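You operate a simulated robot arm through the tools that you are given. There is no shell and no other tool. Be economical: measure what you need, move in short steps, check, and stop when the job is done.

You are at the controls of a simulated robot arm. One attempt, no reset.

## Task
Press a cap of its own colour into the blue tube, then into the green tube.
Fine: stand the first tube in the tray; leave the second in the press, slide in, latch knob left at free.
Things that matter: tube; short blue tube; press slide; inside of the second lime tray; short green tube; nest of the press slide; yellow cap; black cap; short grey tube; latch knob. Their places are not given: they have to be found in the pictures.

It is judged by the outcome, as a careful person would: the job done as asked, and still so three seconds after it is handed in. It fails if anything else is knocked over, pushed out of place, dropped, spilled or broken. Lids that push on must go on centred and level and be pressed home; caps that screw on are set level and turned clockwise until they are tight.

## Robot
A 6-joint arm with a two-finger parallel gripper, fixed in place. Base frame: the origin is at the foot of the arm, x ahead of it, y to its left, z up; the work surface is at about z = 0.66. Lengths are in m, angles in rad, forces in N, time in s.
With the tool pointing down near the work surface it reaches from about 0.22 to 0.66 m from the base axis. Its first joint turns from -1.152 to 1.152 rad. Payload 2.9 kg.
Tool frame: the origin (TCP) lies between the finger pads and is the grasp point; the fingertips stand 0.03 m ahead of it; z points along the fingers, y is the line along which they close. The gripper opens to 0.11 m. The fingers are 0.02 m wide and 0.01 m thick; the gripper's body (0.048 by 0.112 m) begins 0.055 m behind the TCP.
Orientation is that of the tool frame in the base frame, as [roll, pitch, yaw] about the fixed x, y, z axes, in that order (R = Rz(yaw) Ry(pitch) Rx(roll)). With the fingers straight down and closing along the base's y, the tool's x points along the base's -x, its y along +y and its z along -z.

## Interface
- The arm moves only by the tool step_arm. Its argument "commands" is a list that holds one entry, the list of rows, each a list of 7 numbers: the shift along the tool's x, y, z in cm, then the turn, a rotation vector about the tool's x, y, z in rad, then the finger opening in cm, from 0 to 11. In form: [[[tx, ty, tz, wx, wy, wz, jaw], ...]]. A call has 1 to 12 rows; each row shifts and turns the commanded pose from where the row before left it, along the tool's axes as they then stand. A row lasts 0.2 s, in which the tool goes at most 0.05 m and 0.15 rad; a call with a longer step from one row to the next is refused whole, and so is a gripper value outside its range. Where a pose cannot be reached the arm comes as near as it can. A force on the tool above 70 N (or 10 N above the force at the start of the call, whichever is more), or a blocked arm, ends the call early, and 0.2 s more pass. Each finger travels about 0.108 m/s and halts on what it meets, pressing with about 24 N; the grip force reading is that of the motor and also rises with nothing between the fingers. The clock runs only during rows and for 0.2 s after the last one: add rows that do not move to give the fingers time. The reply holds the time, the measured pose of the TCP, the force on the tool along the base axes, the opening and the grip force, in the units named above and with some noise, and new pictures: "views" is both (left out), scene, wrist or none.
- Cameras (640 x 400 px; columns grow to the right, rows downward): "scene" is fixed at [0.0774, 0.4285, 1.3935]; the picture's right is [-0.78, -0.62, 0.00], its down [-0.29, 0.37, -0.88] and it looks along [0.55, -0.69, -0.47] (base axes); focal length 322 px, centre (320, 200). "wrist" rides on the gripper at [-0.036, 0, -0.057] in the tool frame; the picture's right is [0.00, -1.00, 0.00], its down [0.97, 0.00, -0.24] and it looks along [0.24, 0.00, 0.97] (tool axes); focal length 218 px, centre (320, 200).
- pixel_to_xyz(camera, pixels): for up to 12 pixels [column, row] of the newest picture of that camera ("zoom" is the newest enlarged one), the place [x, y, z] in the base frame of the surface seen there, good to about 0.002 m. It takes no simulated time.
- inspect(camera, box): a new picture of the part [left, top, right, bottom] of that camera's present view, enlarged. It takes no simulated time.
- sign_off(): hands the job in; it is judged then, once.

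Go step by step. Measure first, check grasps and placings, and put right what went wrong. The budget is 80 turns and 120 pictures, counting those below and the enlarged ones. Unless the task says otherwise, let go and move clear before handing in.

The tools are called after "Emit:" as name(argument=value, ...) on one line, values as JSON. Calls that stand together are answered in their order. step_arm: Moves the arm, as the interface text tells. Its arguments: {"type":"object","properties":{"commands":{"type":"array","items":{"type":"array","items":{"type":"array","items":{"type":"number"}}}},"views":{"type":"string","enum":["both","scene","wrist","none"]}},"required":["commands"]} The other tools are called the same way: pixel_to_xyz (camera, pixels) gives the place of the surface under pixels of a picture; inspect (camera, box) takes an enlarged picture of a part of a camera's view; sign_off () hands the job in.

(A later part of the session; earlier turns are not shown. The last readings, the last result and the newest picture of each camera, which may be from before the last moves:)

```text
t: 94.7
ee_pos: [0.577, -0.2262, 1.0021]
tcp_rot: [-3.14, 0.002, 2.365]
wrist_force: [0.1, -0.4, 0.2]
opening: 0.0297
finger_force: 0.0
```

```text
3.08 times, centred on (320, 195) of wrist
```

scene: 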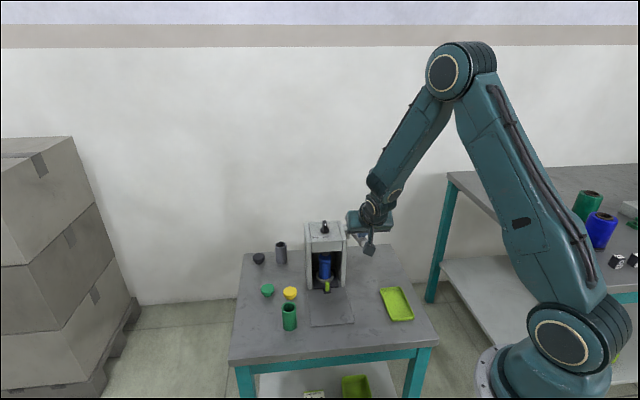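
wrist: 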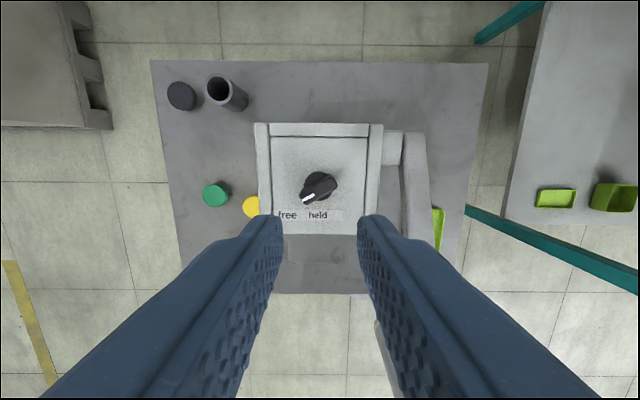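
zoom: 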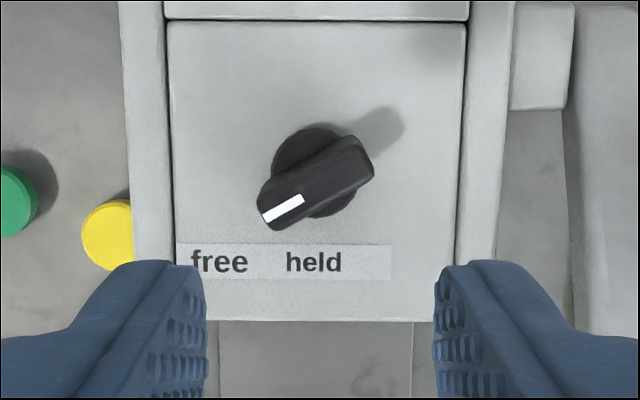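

The knob is back at "free" just as at the start. Next I'll return to the peg to pull the slide out.

Emit:
step_arm(commands=[[[4.45, 0.17, 0, 0, 0, 0.008, 3], [4.45, 0, 0, 0, 0, 0, 3], [4.45, 0, 0, 0, 0, 0, 3], [0, 0, 0, 0, -0.15, 0, 3], [0, 0, 0, 0, -0.15, 0, 3], [0, 0, 0, 0, -0.15, 0, 3], [0, 0, 0, 0, -0.15, 0, 3], [2.29, 0, 3.35, 0, 0, 0, 3], [2.29, 0, 3.35, 0, 0, 0, 3], [2.29, 0, 3.35, 0, 0, 0, 3], [2.29, 0, 3.35, 0, 0, 0, 3], [2.29, 0, 3.35, 0, 0, 0, 3]]], views="wrist")

```text
t: 97.3
ee_pos: [0.4845, -0.1314, 0.7974]
tcp_rot: [3.141, 0.602, 2.354]
wrist_force: [-0.9, 0.3, 0.3]
opening: 0.0299
finger_force: 0.1
```

wrist: 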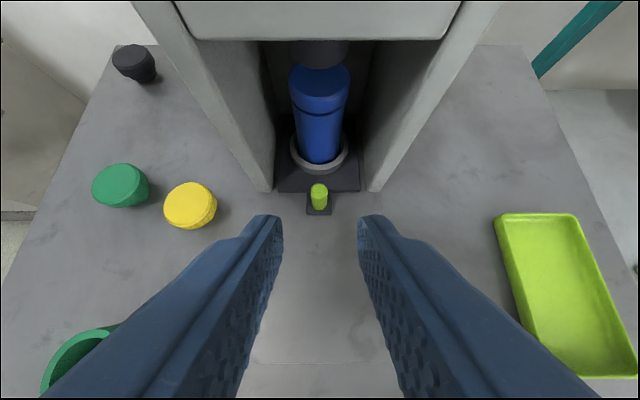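

The peg at (319,197) is straight ahead along the tool axis. I'll advance 9.9 cm, grip, and look.

Emit:
step_arm(commands=[[[0, 0, 3.5, 0, 0, 0, 3], [0, 0, 3.5, 0, 0, 0, 3], [0, 0, 2.9, 0, 0, 0, 3], [0, 0, 0, 0, 0, 0, 3], [0, 0, 0, 0, 0, 0, 1.5], [0, 0, 0, 0, 0, 0, 0.5], [0, 0, 0, 0, 0, 0, 0.5]]], views="wrist")

```text
t: 98.9
ee_pos: [0.5231, -0.1705, 0.7172]
tcp_rot: [-3.139, 0.602, 2.354]
wrist_force: [-4.2, -5.8, -2.4]
opening: 0.0132
finger_force: 45.2
```

wrist: 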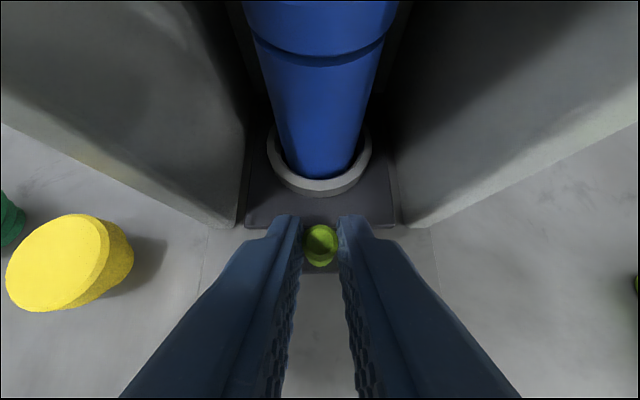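

The peg is gripped and the seam looks nearly closed at (320,60). I'll pull the slide out about 11.8 cm.

Emit:
step_arm(commands=[[[0.33, 0.01, -0.226, 0, 0, 0, 0.5], [0.7, 0.01, -0.48, 0, 0, 0, 0.5], [0.907, 0.01, -0.62, 0, 0, 0, 0.5], [0.907, 0.01, -0.62, 0, 0, 0, 0.5], [0.907, 0.01, -0.62, 0, 0, 0, 0.5], [0.907, 0.01, -0.62, 0, 0, 0, 0.5], [0.907, 0.01, -0.62, 0, 0, 0, 0.5], [0.907, 0.01, -0.62, 0, 0, 0, 0.5], [0.907, 0.01, -0.62, 0, 0, 0, 0.5], [0.907, 0.01, -0.62, 0, 0, 0, 0.5], [0.907, 0, -0.62, 0, 0, 0, 0.5], [0.4, 0, -0.274, 0, 0, 0, 0.5]]], views="none")

Emit:
step_arm(commands=[[[0.2, 0, -0.137, 0, 0, 0, 0.5], [0, 0, 0, 0, 0, 0, 0.5]]], views="wrist")

Emit:
inspect(camera="scene", box=[305, 255, 355, 325])

```text
t: 101.5
ee_pos: [0.4416, -0.0881, 0.7171]
tcp_rot: [-3.137, 0.6, 2.356]
wrist_force: [-16.7, -15.4, -0.2]
opening: 0.0135
finger_force: 44.5
```

```text
t: 102.1
ee_pos: [0.4404, -0.086, 0.7169]
tcp_rot: [-3.136, 0.601, 2.355]
wrist_force: [-16.1, -14.7, -3.5]
opening: 0.0131
finger_force: 45.0
```

wrist: 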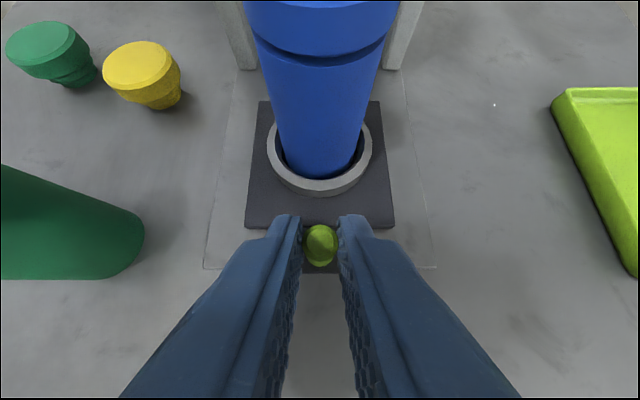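

```text
5.71 times, centred on (330, 290) of scene
```

zoom: 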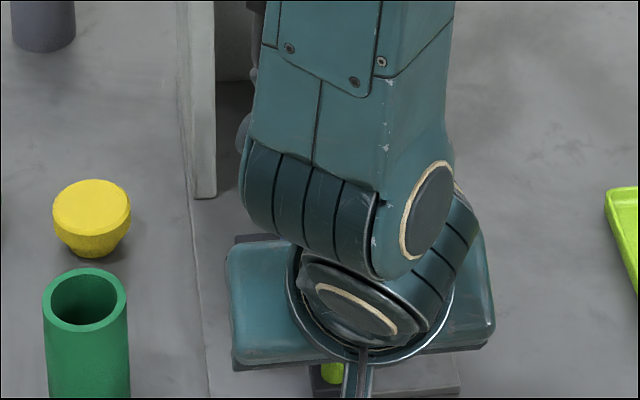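

The slide is out at its original place. I'll release the peg, back off along the tool axis and open wide for a tilted grasp of the tube body below the cap rim.

Emit:
step_arm(commands=[[[0, 0, 0, 0, 0, 0, 1.5], [0, 0, 0, 0, 0, 0, 3], [0, 0, 0, 0, 0, 0, 3], [0, 0, -3, 0, 0, 0, 3], [0, 0, -4, 0, 0, 0, 3], [0, 0, -4, 0, 0, 0, 5], [0, 0, -2, 0, 0, 0, 7], [0, 0, 0, 0, 0, 0, 7]]], views="wrist")

Emit:
inspect(camera="wrist", box=[250, 60, 390, 230])

```text
t: 103.9
ee_pos: [0.3871, -0.0349, 0.8256]
tcp_rot: [-3.14, 0.603, 2.353]
wrist_force: [-0.7, -0.6, 0.6]
opening: 0.0698
finger_force: 0.1
```

wrist: 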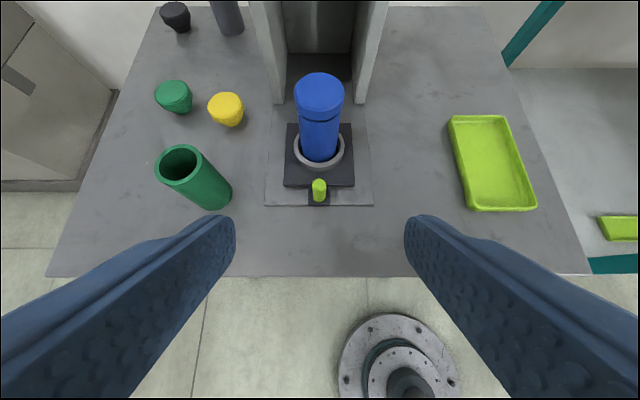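

```text
2.35 times, centred on (320, 145) of wrist
```

zoom: 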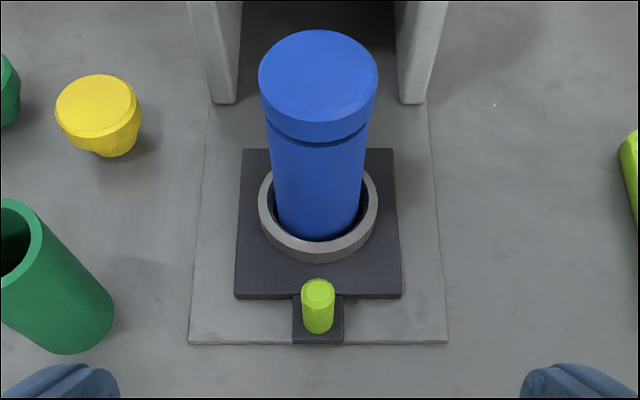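

The cap sits level on the tube with only a thin groove. I'll measure the cap and tube centre, the tray floor, and the press-neutral things.

Emit:
pixel_to_xyz(camera="zoom", pixels=[[264, 78], [373, 78], [318, 34], [318, 118], [320, 185], [275, 185], [366, 185], [320, 210], [318, 131], [318, 142]])

Emit:
pixel_to_xyz(camera="wrist", pixels=[[495, 165], [460, 125], [495, 120], [525, 205], [475, 205], [450, 118], [503, 116], [536, 207], [474, 210]])

```text
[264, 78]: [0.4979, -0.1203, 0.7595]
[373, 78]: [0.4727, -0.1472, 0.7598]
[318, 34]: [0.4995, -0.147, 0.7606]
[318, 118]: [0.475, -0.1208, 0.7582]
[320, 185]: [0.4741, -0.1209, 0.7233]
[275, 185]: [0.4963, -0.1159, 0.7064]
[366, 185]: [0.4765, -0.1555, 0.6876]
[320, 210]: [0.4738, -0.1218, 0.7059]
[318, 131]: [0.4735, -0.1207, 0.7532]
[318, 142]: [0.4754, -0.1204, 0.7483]
```

```text
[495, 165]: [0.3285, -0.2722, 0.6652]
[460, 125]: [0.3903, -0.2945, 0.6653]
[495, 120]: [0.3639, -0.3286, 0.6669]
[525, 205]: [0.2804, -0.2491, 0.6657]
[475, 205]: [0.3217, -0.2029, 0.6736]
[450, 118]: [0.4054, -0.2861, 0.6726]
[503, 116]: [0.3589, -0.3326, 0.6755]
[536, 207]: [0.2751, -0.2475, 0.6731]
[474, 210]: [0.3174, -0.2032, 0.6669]
```

The tube axis is at s 0.4395, l 0.2495, and the tray floor is centred at (0.340,-0.267) with z 0.665. I'll bring the tilted fingers around the tube just below the rim.

Emit:
step_arm(commands=[[[-2.61, 0.03, 1.79, 0, 0, 0, 7], [-2.61, 0.03, 1.79, 0, 0, 0, 7], [0, 0, 4, 0, 0, 0, 7], [0, 0, 4, 0, 0, 0, 7], [0, 0, 2.1, 0, 0, 0, 7], [0, 0, 2.07, 0, 0, 0, 7], [0, 0, 0, 0, 0, 0, 7]]])

```text
t: 105.5
ee_pos: [0.4816, -0.1267, 0.7253]
tcp_rot: [-3.139, 0.602, 2.355]
wrist_force: [-0.1, 0.1, -0.2]
opening: 0.0699
finger_force: 0.1
```

scene: 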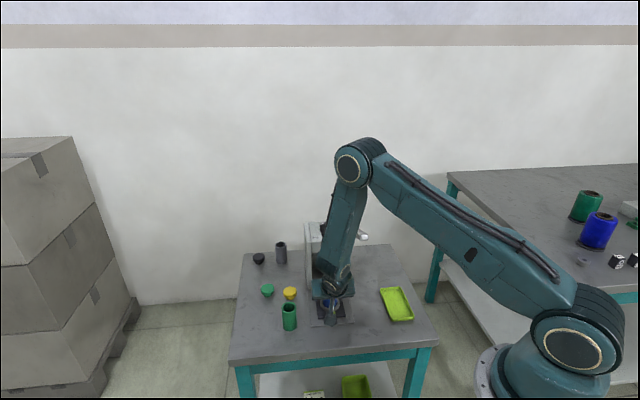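
wrist: 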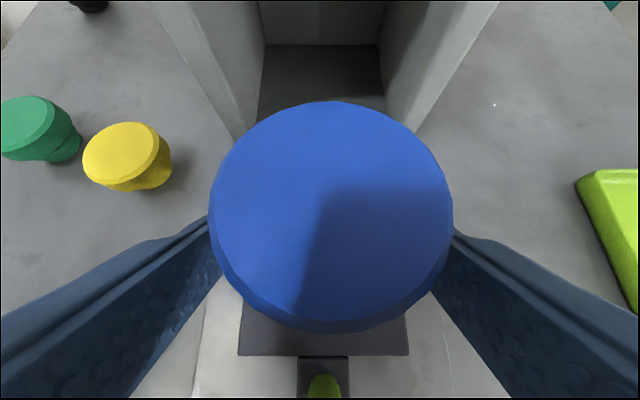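

The cap at (331,215) sits 1.5 mm to the right of centre, so I'll shift and close on the tube.

Emit:
step_arm(commands=[[[0, -0.15, 0, 0, 0, 0, 7], [0, 0, 0, 0, 0, 0, 5], [0, 0, 0, 0, 0, 0, 4], [0, 0, 0, 0, 0, 0, 3], [0, 0, 0, 0, 0, 0, 3]]], views="wrist")

```text
t: 106.7
ee_pos: [0.4809, -0.128, 0.7246]
tcp_rot: [3.141, 0.602, 2.353]
wrist_force: [-0.7, -0.5, 0.9]
opening: 0.0388
finger_force: 24.1
```

wrist: 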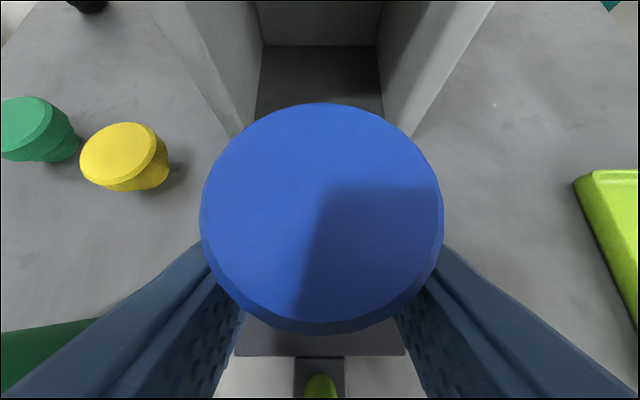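

Gripped at 38.8 mm, less than the cap's 40 mm, so it is the tube that is held. I'll lift 6 cm straight up.

Emit:
step_arm(commands=[[[-0.565, 0, -0.825, 0, 0, 0, 3], [-1.13, 0, -1.65, 0, 0, 0, 3], [-1.13, 0, -1.65, 0, 0, 0, 3], [-0.565, 0, -0.825, 0, 0, 0, 3], [0, 0, 0, 0, 0, 0, 3]]])

Emit:
inspect(camera="scene", box=[295, 245, 365, 325])

```text
t: 107.9
ee_pos: [0.4808, -0.1277, 0.783]
tcp_rot: [-3.14, 0.601, 2.355]
wrist_force: [0.7, 0.0, -0.1]
opening: 0.0387
finger_force: 23.8
```

scene: 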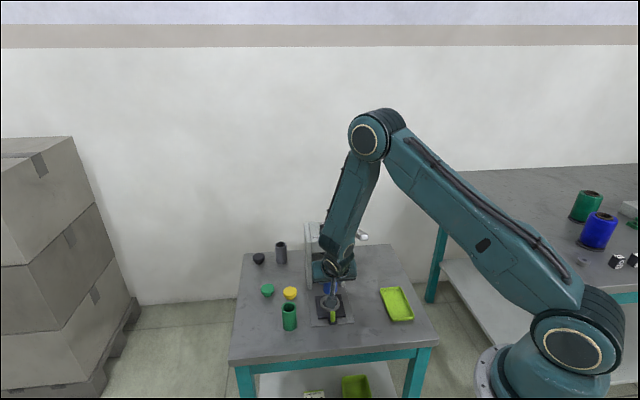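
wrist: 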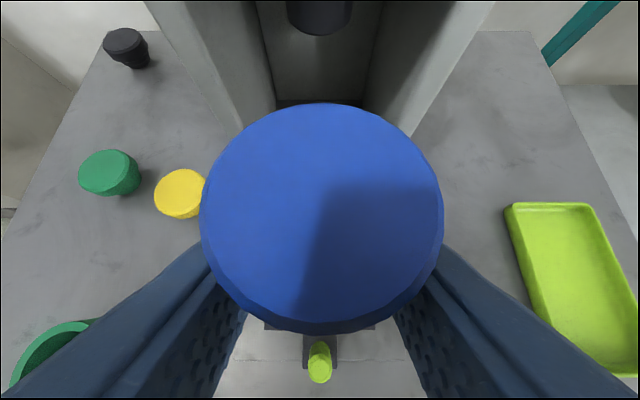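

```text
5.00 times, centred on (330, 285) of scene
```

zoom: 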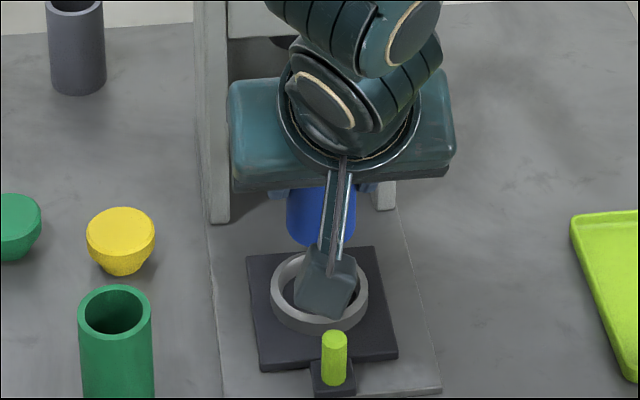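

The tube came up with its cap attached. I'll carry it sideways over the tray, swinging back 3 cm to stay clear of the lever.

Emit:
step_arm(commands=[[[2.5, 0, -1.7, 0, 0, 0, 3], [0, -3.96, 0, 0, 0, 0, 3], [0, -3.96, 0, 0, 0, 0, 3], [0, -3.96, 0, 0, 0, 0, 3], [0, -3.96, 0, 0, 0, 0, 3], [0, -3.96, 0, 0, 0, 0, 3], [-1.65, 0, 1.13, 0, 0, 0, 3], [0, 0, 0, 0, 0, 0, 3]]])

Emit:
inspect(camera="scene", box=[355, 245, 435, 335])

```text
t: 109.7
ee_pos: [0.3349, -0.2592, 0.784]
tcp_rot: [-3.14, 0.603, 2.356]
wrist_force: [1.4, 0.8, 0.2]
opening: 0.0387
finger_force: 23.9
```

scene: 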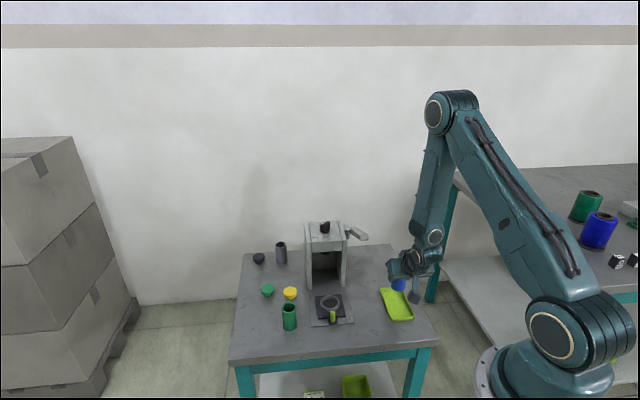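
wrist: 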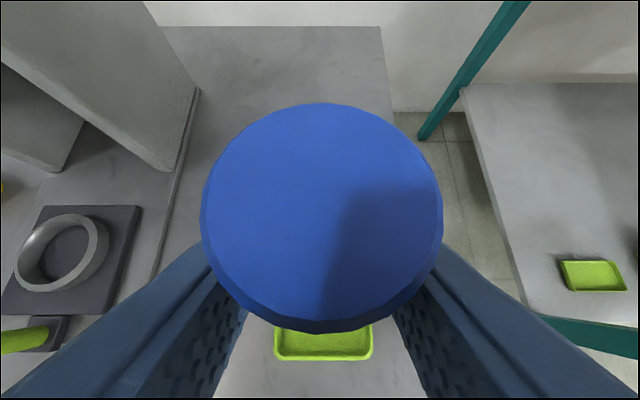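

```text
4.44 times, centred on (395, 290) of scene
```

zoom: 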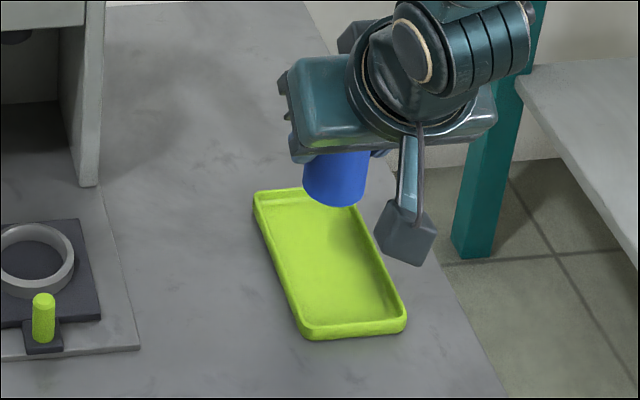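

The tube hangs over the tray centre, its bottom at about z 0.734. I'll lower 6.4 cm.

Emit:
step_arm(commands=[[[1.13, -0.15, 1.65, 0, 0, 0, 3], [1.13, 0, 1.65, 0, 0, 0, 3], [0.904, 0, 1.32, 0, 0, 0, 3], [0.452, 0, 0.66, 0, 0, 0, 3], [0, 0, 0, 0, 0, 0, 3]]], views="none")

Emit:
inspect(camera="scene", box=[355, 245, 435, 335])

```text
t: 110.9
ee_pos: [0.3334, -0.2606, 0.7197]
tcp_rot: [-3.14, 0.601, 2.354]
wrist_force: [0.0, 0.3, -0.7]
opening: 0.0386
finger_force: 24.2
```

```text
4.44 times, centred on (395, 290) of scene
```

zoom: 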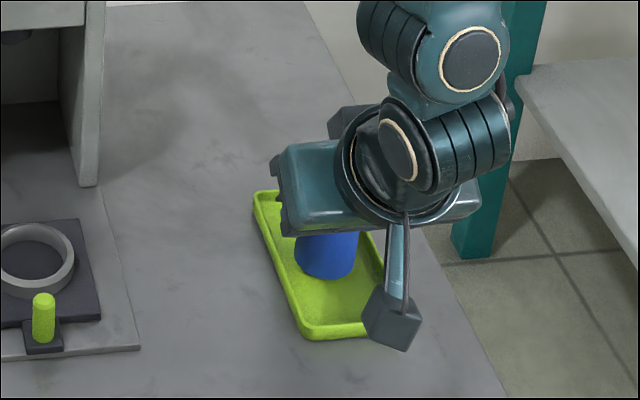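

Still about 4–5 mm above the floor, so I'll lower in 1.5 mm steps.

Emit:
step_arm(commands=[[[0.085, 0, 0.124, 0, 0, 0, 3], [0.085, 0, 0.124, 0, 0, 0, 3], [0.085, 0, 0.124, 0, 0, 0, 3], [0, 0, 0, 0, 0, 0, 3]]], views="none")

Emit:
inspect(camera="scene", box=[375, 275, 425, 325])

```text
t: 111.9
ee_pos: [0.3319, -0.2601, 0.7159]
tcp_rot: [-3.14, 0.602, 2.356]
wrist_force: [0.3, -0.1, 0.2]
opening: 0.0394
finger_force: 24.3
```

```text
8.00 times, centred on (400, 300) of scene
```

zoom: 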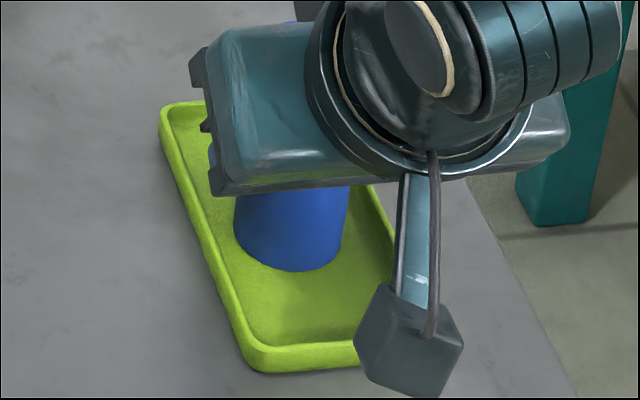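

No contact force yet, so I'll continue with 1 mm steps.

Emit:
step_arm(commands=[[[0.057, 0, 0.083, 0, 0, 0, 3], [0.057, 0, 0.083, 0, 0, 0, 3], [0, 0, 0, 0, 0, 0, 3]]], views="none")

Emit:
inspect(camera="scene", box=[375, 275, 425, 325])

Emit:
pixel_to_xyz(camera="zoom", pixels=[[285, 235], [285, 255], [285, 262], [285, 267], [285, 270], [285, 275], [285, 280], [285, 300]])

```text
t: 112.7
ee_pos: [0.3328, -0.261, 0.7148]
tcp_rot: [-3.14, 0.605, 2.355]
wrist_force: [-3.6, 0.2, 21.4]
opening: 0.0389
finger_force: 23.4
```

```text
8.00 times, centred on (400, 300) of scene
```

zoom: 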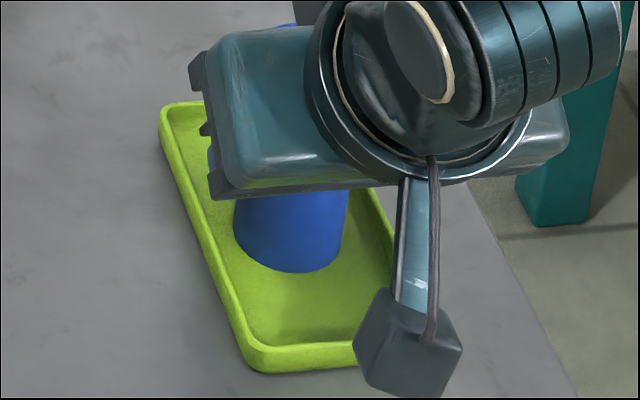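

```text
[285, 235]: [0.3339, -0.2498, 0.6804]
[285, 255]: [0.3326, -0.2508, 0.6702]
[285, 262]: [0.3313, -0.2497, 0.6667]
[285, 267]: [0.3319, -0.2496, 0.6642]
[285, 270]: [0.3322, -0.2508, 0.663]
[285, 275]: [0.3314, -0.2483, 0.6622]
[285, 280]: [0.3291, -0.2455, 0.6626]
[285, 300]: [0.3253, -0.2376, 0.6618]
```

Contact with the tray floor at 21 N. I'll ease 1 mm, open, and back out along the tool axis.

Emit:
step_arm(commands=[[[-0.057, 0, -0.083, 0, 0, 0, 3], [0, 0, 0, 0, 0, 0, 4.3], [0, 0, 0, 0, 0, 0, 5.5], [0, 0, 0, 0, 0, 0, 7], [0, 0, 0, 0, 0, 0, 7], [0, 0, -2, 0, 0, 0, 7], [0, 0, -4, 0, 0, 0, 7], [0, 0, -4, 0, 0, 0, 7], [0, 0, -4, 0, 0.15, 0, 7], [0, 0, -2, 0, 0.15, 0, 7], [0, 0, 0, 0, 0.15, 0, 7], [0, 0, 0, 0, 0.15, 0, 7]]])

Emit:
inspect(camera="scene", box=[365, 255, 435, 325])

```text
t: 115.3
ee_pos: [0.2714, -0.1972, 0.849]
tcp_rot: [3.141, 0.003, 2.355]
wrist_force: [0.1, 0.5, 0.9]
opening: 0.0698
finger_force: 0.0
```

scene: 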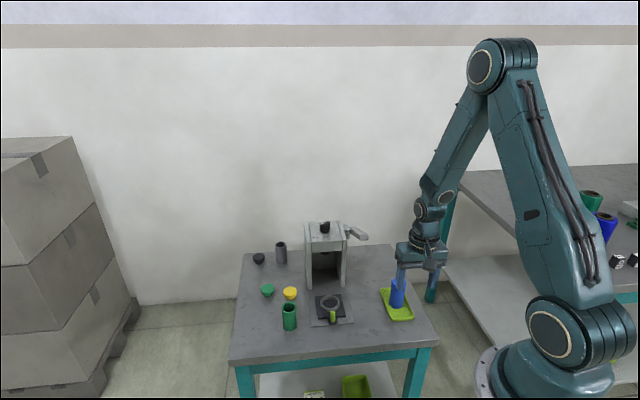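
wrist: 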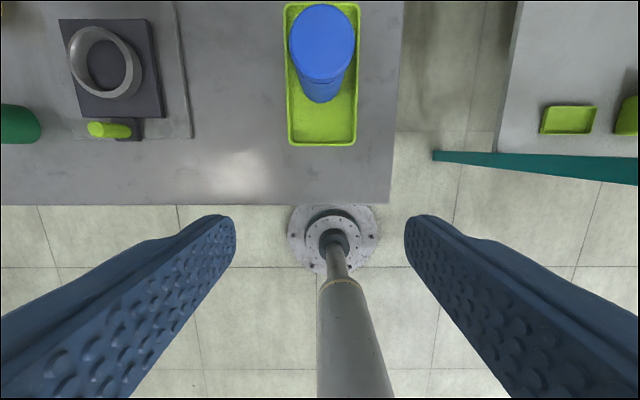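

```text
5.71 times, centred on (400, 290) of scene
```

zoom: 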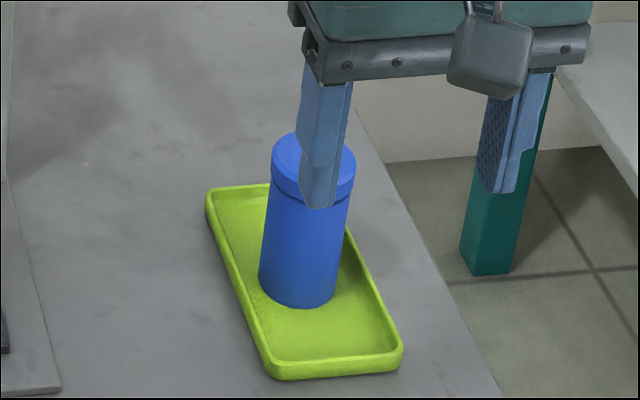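

The blue tube stands upright in the tray, released. Now I'll go to the green tube at about (0.539,-0.0165) with the level tool.

Emit:
step_arm(commands=[[[0, 4.53, 0, 0, 0, 0, 7], [0, 4.53, 0, 0, 0, 0, 7], [0, 4.53, 0, 0, 0, 0, 7], [0, 4.53, 0, 0, 0, 0, 7], [0, 4.53, 0, 0, 0, 0, 7], [0, 4.53, 0, 0, 0, 0, 7], [0, 4.53, 0, 0, 0, 0, 7], [-3.07, 0, 0, 0, 0, 0, 7], [-3.07, 0, 0, 0, 0, 0, 7], [0, 0, 0, 0, 0, 0, 7]]], views="wrist")

```text
t: 117.5
ee_pos: [0.5385, -0.0197, 0.8476]
tcp_rot: [-3.139, 0.001, 2.354]
wrist_force: [-1.0, -0.2, 0.2]
opening: 0.07
finger_force: 0.0
```

wrist: 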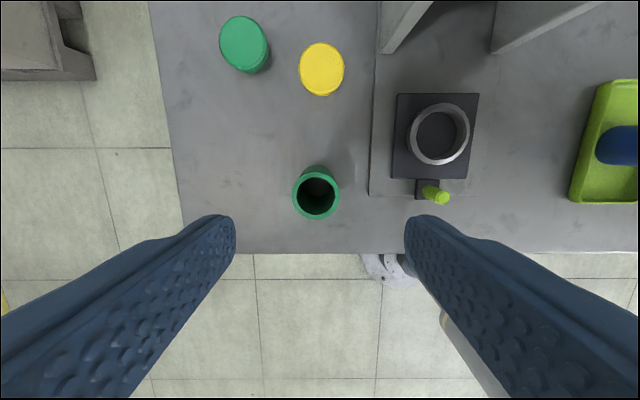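

The green tube's rim is at (316,196). I'll measure it and the nest ring from here.

Emit:
pixel_to_xyz(camera="wrist", pixels=[[294, 196], [337, 196], [316, 175], [316, 217], [411, 133], [466, 133], [438, 106], [438, 161], [438, 133], [415, 128], [460, 128]])

Emit:
inspect(camera="wrist", box=[280, 80, 490, 230])

```text
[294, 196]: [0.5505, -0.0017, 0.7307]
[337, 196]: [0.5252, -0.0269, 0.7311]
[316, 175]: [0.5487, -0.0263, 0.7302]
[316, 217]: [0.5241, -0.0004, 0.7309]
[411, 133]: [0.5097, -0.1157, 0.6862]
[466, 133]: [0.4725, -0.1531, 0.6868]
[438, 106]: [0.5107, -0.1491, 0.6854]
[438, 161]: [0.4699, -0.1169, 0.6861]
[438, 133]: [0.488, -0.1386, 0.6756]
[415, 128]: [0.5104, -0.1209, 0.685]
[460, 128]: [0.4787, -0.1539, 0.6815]
```

```text
2.67 times, centred on (385, 155) of wrist
```

zoom: 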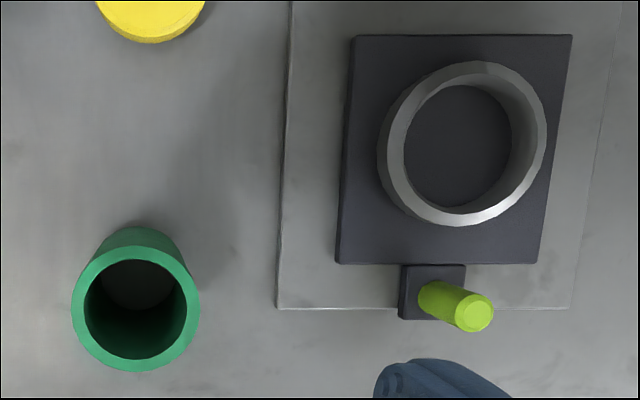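

The green tube centre is (0.537,-0.0138) with its top at 0.731, and the nest centre is about s 0.440, l 0.251. I'll descend around the tube and close.

Emit:
step_arm(commands=[[[0.52, 0.32, 3, 0, 0, 0, 7], [0, 0, 4, 0, 0, 0, 7], [0, 0, 4, 0, 0, 0, 7], [0, 0, 2.2, 0, 0, 0, 7], [0, 0, 0, 0, 0, 0, 7], [0, 0, 0, 0, 0, 0, 5], [0, 0, 0, 0, 0, 0, 3.5], [0, 0, 0, 0, 0, 0, 3], [0, 0, 0, 0, 0, 0, 3]]], views="wrist")

```text
t: 119.5
ee_pos: [0.5363, -0.0132, 0.7139]
tcp_rot: [-3.14, 0.001, 2.355]
wrist_force: [0.2, 1.0, 0.0]
opening: 0.0386
finger_force: 24.0
```

wrist: 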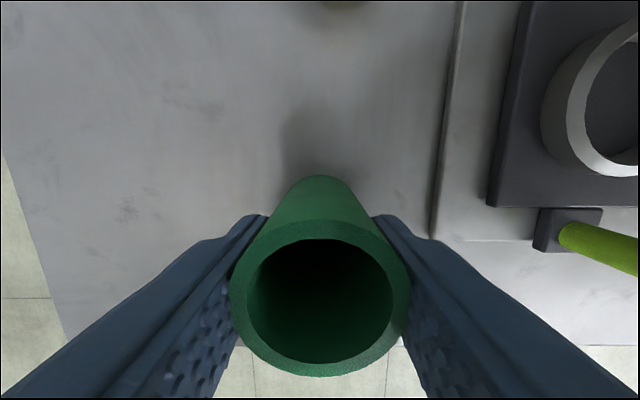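

Gripped at 38.6 mm. I'll lift 7 cm and carry the tube over the nest.

Emit:
step_arm(commands=[[[0, 0, -2, 0, 0, 0, 3], [0, 0, -2.5, 0, 0, 0, 3], [0, 0, -2.5, 0, 0, 0, 3], [0, -3.96, 0, 0, 0, 0, 3], [0, -3.96, 0, 0, 0, 0, 3], [0, -3.96, 0, 0, 0, 0, 3], [-2.5, 0, 0, 0, 0, 0, 3], [-2.5, 0, 0, 0, 0, 0, 3], [0, 0, 0, 0, 0, 0, 3]]])

Emit:
inspect(camera="scene", box=[295, 245, 365, 325])

```text
t: 121.5
ee_pos: [0.489, -0.1314, 0.7846]
tcp_rot: [-3.138, 0.0, 2.355]
wrist_force: [-0.1, 0.2, 0.1]
opening: 0.0385
finger_force: 24.1
```

scene: 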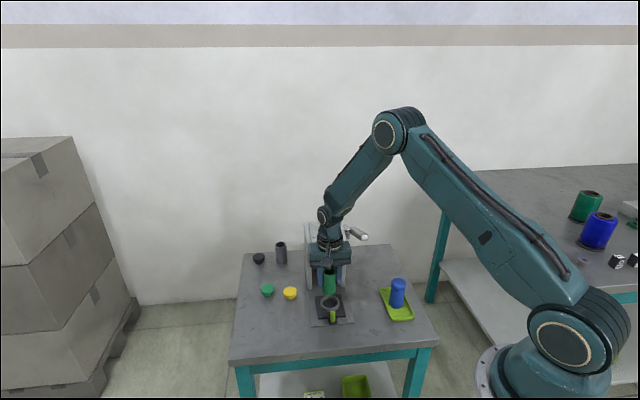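
wrist: 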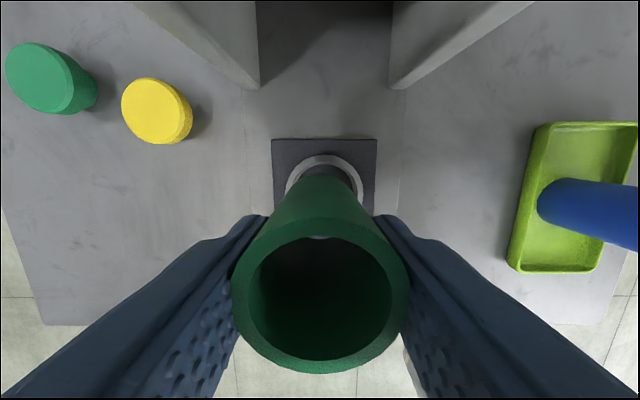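

```text
5.00 times, centred on (330, 285) of scene
```

zoom: 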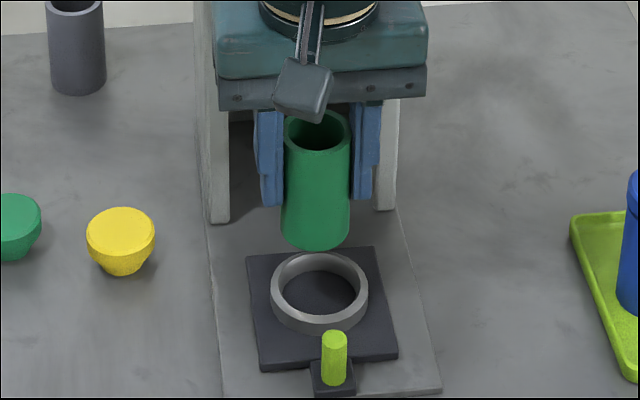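

The ring appears centred at column 325 against the tube's 320. I'll measure the ring edges for the lateral correction.

Emit:
pixel_to_xyz(camera="wrist", pixels=[[288, 180], [361, 180], [325, 157], [272, 160], [377, 160], [325, 140]])

Emit:
pixel_to_xyz(camera="zoom", pixels=[[272, 292], [366, 292], [320, 255], [320, 326], [320, 310], [285, 215], [348, 215], [316, 247]])

```text
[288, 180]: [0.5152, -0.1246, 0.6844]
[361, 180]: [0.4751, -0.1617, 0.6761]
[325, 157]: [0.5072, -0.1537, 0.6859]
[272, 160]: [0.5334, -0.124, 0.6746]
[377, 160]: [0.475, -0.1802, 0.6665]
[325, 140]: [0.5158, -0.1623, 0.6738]
```

```text
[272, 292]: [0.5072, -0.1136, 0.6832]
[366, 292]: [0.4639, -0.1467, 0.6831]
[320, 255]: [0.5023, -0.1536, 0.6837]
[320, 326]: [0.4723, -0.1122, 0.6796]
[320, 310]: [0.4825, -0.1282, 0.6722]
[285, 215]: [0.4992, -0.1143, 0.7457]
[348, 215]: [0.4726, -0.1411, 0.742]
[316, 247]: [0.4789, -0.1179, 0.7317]
```

The nest centre is l 0.2503, s 0.4395, so I'll shift 2.5 mm and lower 5 cm into the ring.

Emit:
step_arm(commands=[[[0, -0.25, 0, 0, 0, 0, 3], [0, 0, 2, 0, 0, 0, 3], [0, 0, 1.8, 0, 0, 0, 3], [0, 0, 0.6, 0, 0, 0, 3], [0, 0, 0.6, 0, 0, 0, 3], [0, 0, 0, 0, 0, 0, 3]]], views="wrist")

Emit:
inspect(camera="scene", box=[305, 265, 355, 325])

```text
t: 122.9
ee_pos: [0.486, -0.1328, 0.7354]
tcp_rot: [-3.139, 0.002, 2.354]
wrist_force: [-1.0, 0.6, 0.2]
opening: 0.0388
finger_force: 24.0
```

wrist: 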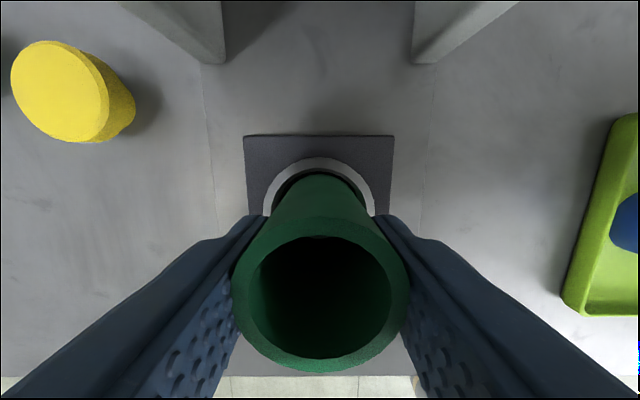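

```text
6.67 times, centred on (330, 295) of scene
```

zoom: 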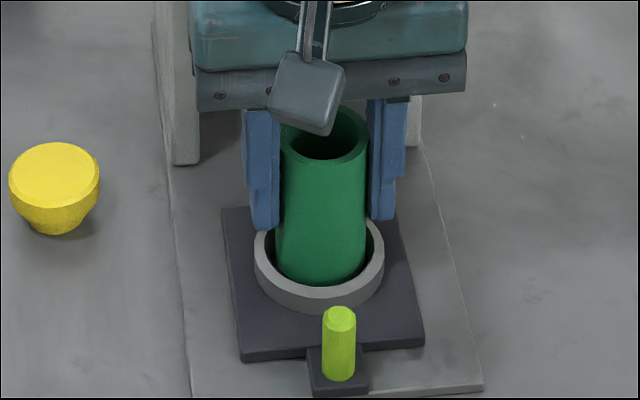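

The tube is entering the ring well centred. I'll lower the last millimetres and watch for contact.

Emit:
step_arm(commands=[[[0, 0, 0.25, 0, 0, 0, 3], [0, 0, 0.15, 0, 0, 0, 3], [0, 0, 0.15, 0, 0, 0, 3], [0, 0, 0, 0, 0, 0, 3]]], views="none")

```text
t: 123.9
ee_pos: [0.4875, -0.1339, 0.7314]
tcp_rot: [-3.14, 0.003, 2.355]
wrist_force: [0.2, 0.4, -0.5]
opening: 0.0387
finger_force: 24.0
5 turns are left
```

Five turns remain, so I'll work in larger blocks. The tube is about 2 mm above the nest floor: set it down, release, and go over the green cap with a 0.3 rad tilt (for reach).

Emit:
step_arm(commands=[[[0, 0, 0.2, 0, 0, 0, 3], [0, 0, 0, 0, 0, 0, 4.5], [0, 0, 0, 0, 0, 0, 5.6], [0, 0, 0, 0, 0, 0, 5.6], [0, 0, -4, 0, 0, 0, 5.6], [0, 0, -4, 0, 0, 0, 5.6], [0, 0, -4, 0, 0, 0, 5.6], [0, 0, 0, 0, -0.15, 0, 5.6], [0, 0, 0, 0, -0.15, 0, 5.6], [0, 0, 0, 0, 0, 0, 5.6]]], views="wrist")

Emit:
step_arm(commands=[[[0, 4.585, 0, 0, 0, 0, 5.6], [0, 4.585, 0, 0, 0, 0, 5.6], [0, 4.585, 0, 0, 0, 0, 5.6], [0, 4.585, 0, 0, 0, 0, 5.6], [-3.39, 0, 1.05, 0, 0, 0, 5.6], [-3.39, 0, 1.05, 0, 0, 0, 5.6], [1.315, 0, 4.25, 0, 0, 0, 5.6], [1.315, 0, 4.25, 0, 0, 0, 5.6], [0, 0, 0, 0, 0, 0, 5.6]]], views="both")

Emit:
pixel_to_xyz(camera="wrist", pixels=[[320, 200], [300, 200], [340, 200], [280, 200], [360, 200], [320, 180], [320, 160], [320, 220], [320, 240], [320, 170], [320, 230], [320, 150]])

Emit:
pixel_to_xyz(camera="scene", pixels=[[331, 281], [324, 285], [337, 285], [331, 289], [329, 279], [330, 295]])

Emit:
inspect(camera="scene", box=[305, 265, 355, 325])

Emit:
pixel_to_xyz(camera="zoom", pixels=[[283, 140], [363, 140], [325, 110], [325, 165], [283, 150], [363, 150], [325, 120], [325, 175], [290, 130], [355, 130], [325, 115], [325, 158]])

```text
t: 126.1
ee_pos: [0.4882, -0.1329, 0.8487]
tcp_rot: [-3.14, 0.305, 2.353]
wrist_force: [-0.6, -0.6, 0.6]
opening: 0.0561
finger_force: 0.1
```

wrist: 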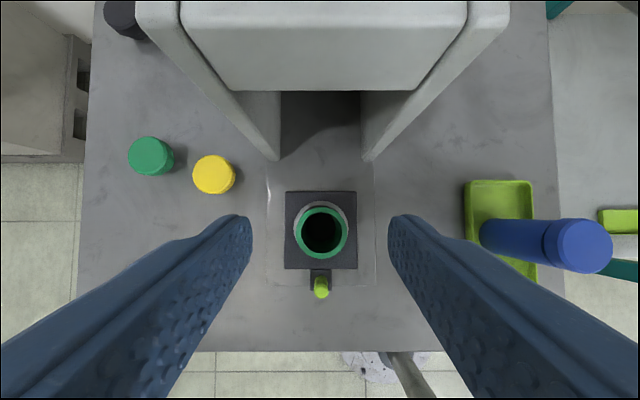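

```text
t: 128.1
ee_pos: [0.6686, -0.0568, 0.7597]
tcp_rot: [-3.141, 0.3, 2.354]
wrist_force: [-0.9, -0.3, -0.5]
opening: 0.0559
finger_force: 0.1
```

scene: 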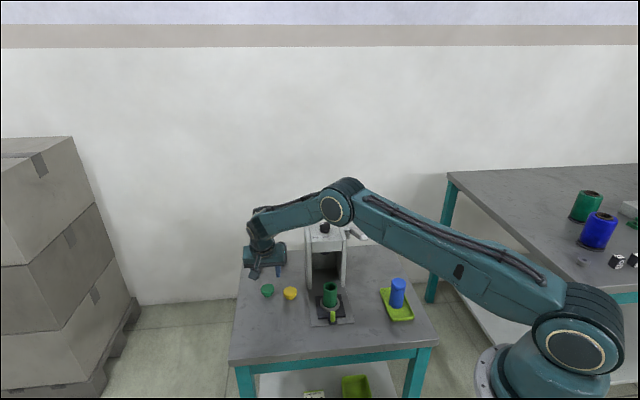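
wrist: 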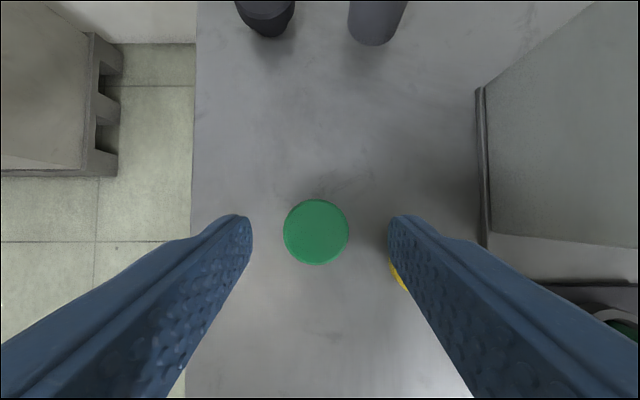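

```text
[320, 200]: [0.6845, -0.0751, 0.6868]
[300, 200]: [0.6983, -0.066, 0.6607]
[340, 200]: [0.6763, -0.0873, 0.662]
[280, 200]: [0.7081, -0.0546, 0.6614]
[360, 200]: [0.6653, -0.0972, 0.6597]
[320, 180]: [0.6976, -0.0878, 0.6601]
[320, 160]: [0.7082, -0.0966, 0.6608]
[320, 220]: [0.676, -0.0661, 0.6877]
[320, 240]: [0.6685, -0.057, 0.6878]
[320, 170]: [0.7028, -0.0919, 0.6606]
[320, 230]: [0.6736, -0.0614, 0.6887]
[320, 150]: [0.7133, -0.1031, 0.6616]
```

```text
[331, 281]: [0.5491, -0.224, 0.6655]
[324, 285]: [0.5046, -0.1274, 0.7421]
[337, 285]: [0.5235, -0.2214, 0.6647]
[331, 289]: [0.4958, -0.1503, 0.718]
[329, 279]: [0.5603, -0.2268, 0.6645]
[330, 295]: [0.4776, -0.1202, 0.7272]
```

```text
6.67 times, centred on (330, 295) of scene
```

zoom: 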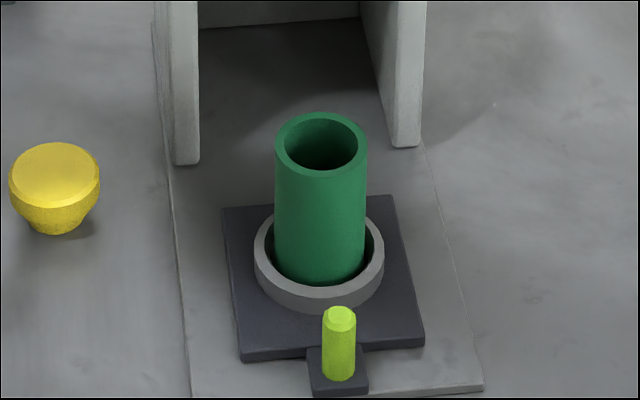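

```text
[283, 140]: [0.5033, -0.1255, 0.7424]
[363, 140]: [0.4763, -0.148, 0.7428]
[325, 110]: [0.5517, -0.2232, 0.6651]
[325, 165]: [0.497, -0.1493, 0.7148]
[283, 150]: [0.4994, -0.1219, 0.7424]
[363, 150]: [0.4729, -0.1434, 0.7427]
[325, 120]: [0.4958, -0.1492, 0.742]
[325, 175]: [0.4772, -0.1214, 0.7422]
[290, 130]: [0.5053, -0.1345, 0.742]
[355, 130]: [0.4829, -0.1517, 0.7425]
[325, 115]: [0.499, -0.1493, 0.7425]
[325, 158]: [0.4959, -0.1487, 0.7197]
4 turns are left
```

The green tube stands in the nest with its rim centre at (0.488,-0.135), z 0.7425, and the green cap sits between the fingers at (316,232). I'll grip it, lift it and carry it over the tube, measuring there.

Emit:
step_arm(commands=[[[0.1, 0.1, -0.03, 0, 0, 0, 5.6], [0.85, 0, 2.755, 0, 0, 0, 5.6], [0.85, 0, 2.755, 0, 0, 0, 5.6], [0, 0, 0, 0, 0, 0, 5.6], [0, 0, 0, 0, 0, 0, 4.5], [0, 0, 0, 0, 0, 0, 3], [0, 0, 0, 0, 0, 0, 3], [0, 0, 0, 0, 0, 0, 3]]], views="wrist")

Emit:
step_arm(commands=[[[-1.18, 0, -3.82, 0, 0, 0, 3], [-1.18, 0, -3.82, 0, 0, 0, 3], [-1.18, 0, -3.82, 0, 0, 0, 3], [3.7, 0, -1.145, 0, 0, 0, 3], [3.7, 0, -1.145, 0, 0, 0, 3], [0, -4.6, 0, 0, 0, 0, 3], [0, -4.6, 0, 0, 0, 0, 3], [0, -4.6, 0, 0, 0, 0, 3], [0, -4.59, 0, 0, 0, 0, 3], [0, 0, 0, 0, 0, 0, 3], [0, 0, 0, 0, 0, 0, 3]]], views="both")

Emit:
pixel_to_xyz(camera="wrist", pixels=[[272, 243], [370, 243], [320, 205], [320, 290], [285, 275], [355, 215], [355, 275], [285, 215], [320, 243], [320, 200], [320, 195], [320, 285]])

Emit:
inspect(camera="scene", box=[295, 245, 365, 325])

Emit:
pixel_to_xyz(camera="zoom", pixels=[[292, 135], [359, 135], [326, 109], [326, 160], [294, 206], [355, 212], [321, 187], [321, 230], [292, 205], [326, 130], [326, 145], [326, 120]])

```text
t: 129.9
ee_pos: [0.6677, -0.0533, 0.7024]
tcp_rot: [-3.14, 0.303, 2.354]
wrist_force: [0.1, -0.6, 0.2]
opening: 0.0401
finger_force: 24.3
```

wrist: 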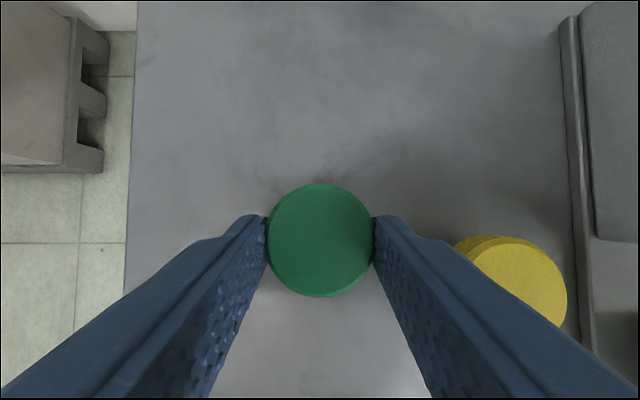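

```text
t: 132.3
ee_pos: [0.4819, -0.1239, 0.8193]
tcp_rot: [-3.14, 0.302, 2.355]
wrist_force: [0.3, 0.0, -0.3]
opening: 0.04
finger_force: 23.9
```

scene: 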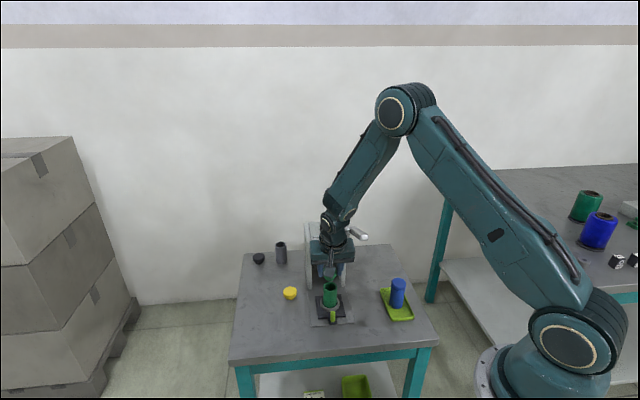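
wrist: 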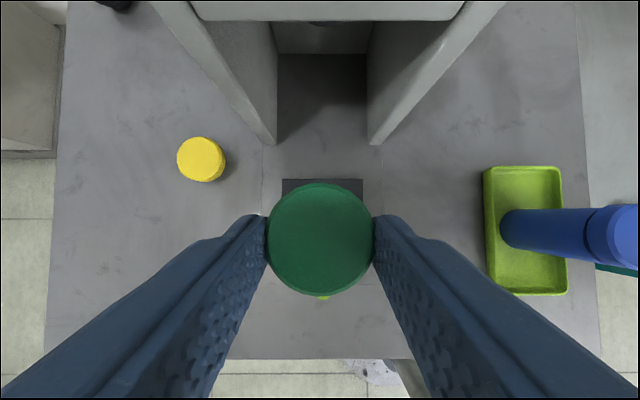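

```text
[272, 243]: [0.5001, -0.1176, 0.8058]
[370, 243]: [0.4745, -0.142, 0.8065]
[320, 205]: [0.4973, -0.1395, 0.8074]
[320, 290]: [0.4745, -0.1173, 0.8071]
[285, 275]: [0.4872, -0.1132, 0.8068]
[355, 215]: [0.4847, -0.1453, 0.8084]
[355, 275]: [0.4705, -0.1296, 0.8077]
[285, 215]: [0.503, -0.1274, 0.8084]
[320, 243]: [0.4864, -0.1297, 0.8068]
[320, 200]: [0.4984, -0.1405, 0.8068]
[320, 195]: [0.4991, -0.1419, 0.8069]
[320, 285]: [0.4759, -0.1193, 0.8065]
```

```text
5.00 times, centred on (330, 285) of scene
```

zoom: 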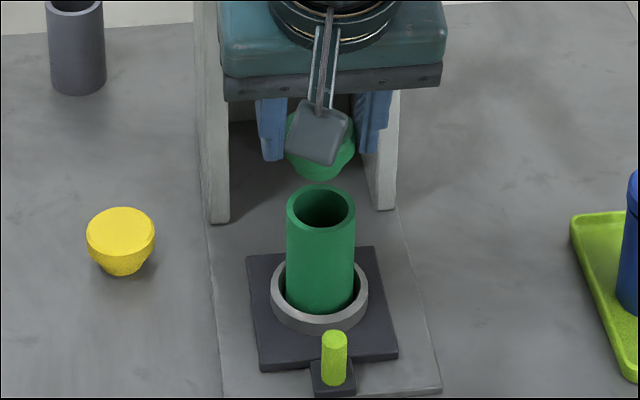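

```text
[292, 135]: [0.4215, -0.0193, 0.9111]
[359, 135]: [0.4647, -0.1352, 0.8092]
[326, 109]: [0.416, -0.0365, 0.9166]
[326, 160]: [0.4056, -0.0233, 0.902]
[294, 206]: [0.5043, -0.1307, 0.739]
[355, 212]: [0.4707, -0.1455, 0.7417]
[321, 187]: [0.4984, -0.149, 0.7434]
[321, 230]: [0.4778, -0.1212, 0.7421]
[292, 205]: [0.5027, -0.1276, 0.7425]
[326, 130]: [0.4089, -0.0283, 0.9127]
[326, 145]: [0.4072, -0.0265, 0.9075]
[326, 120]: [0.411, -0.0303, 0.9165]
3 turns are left
```

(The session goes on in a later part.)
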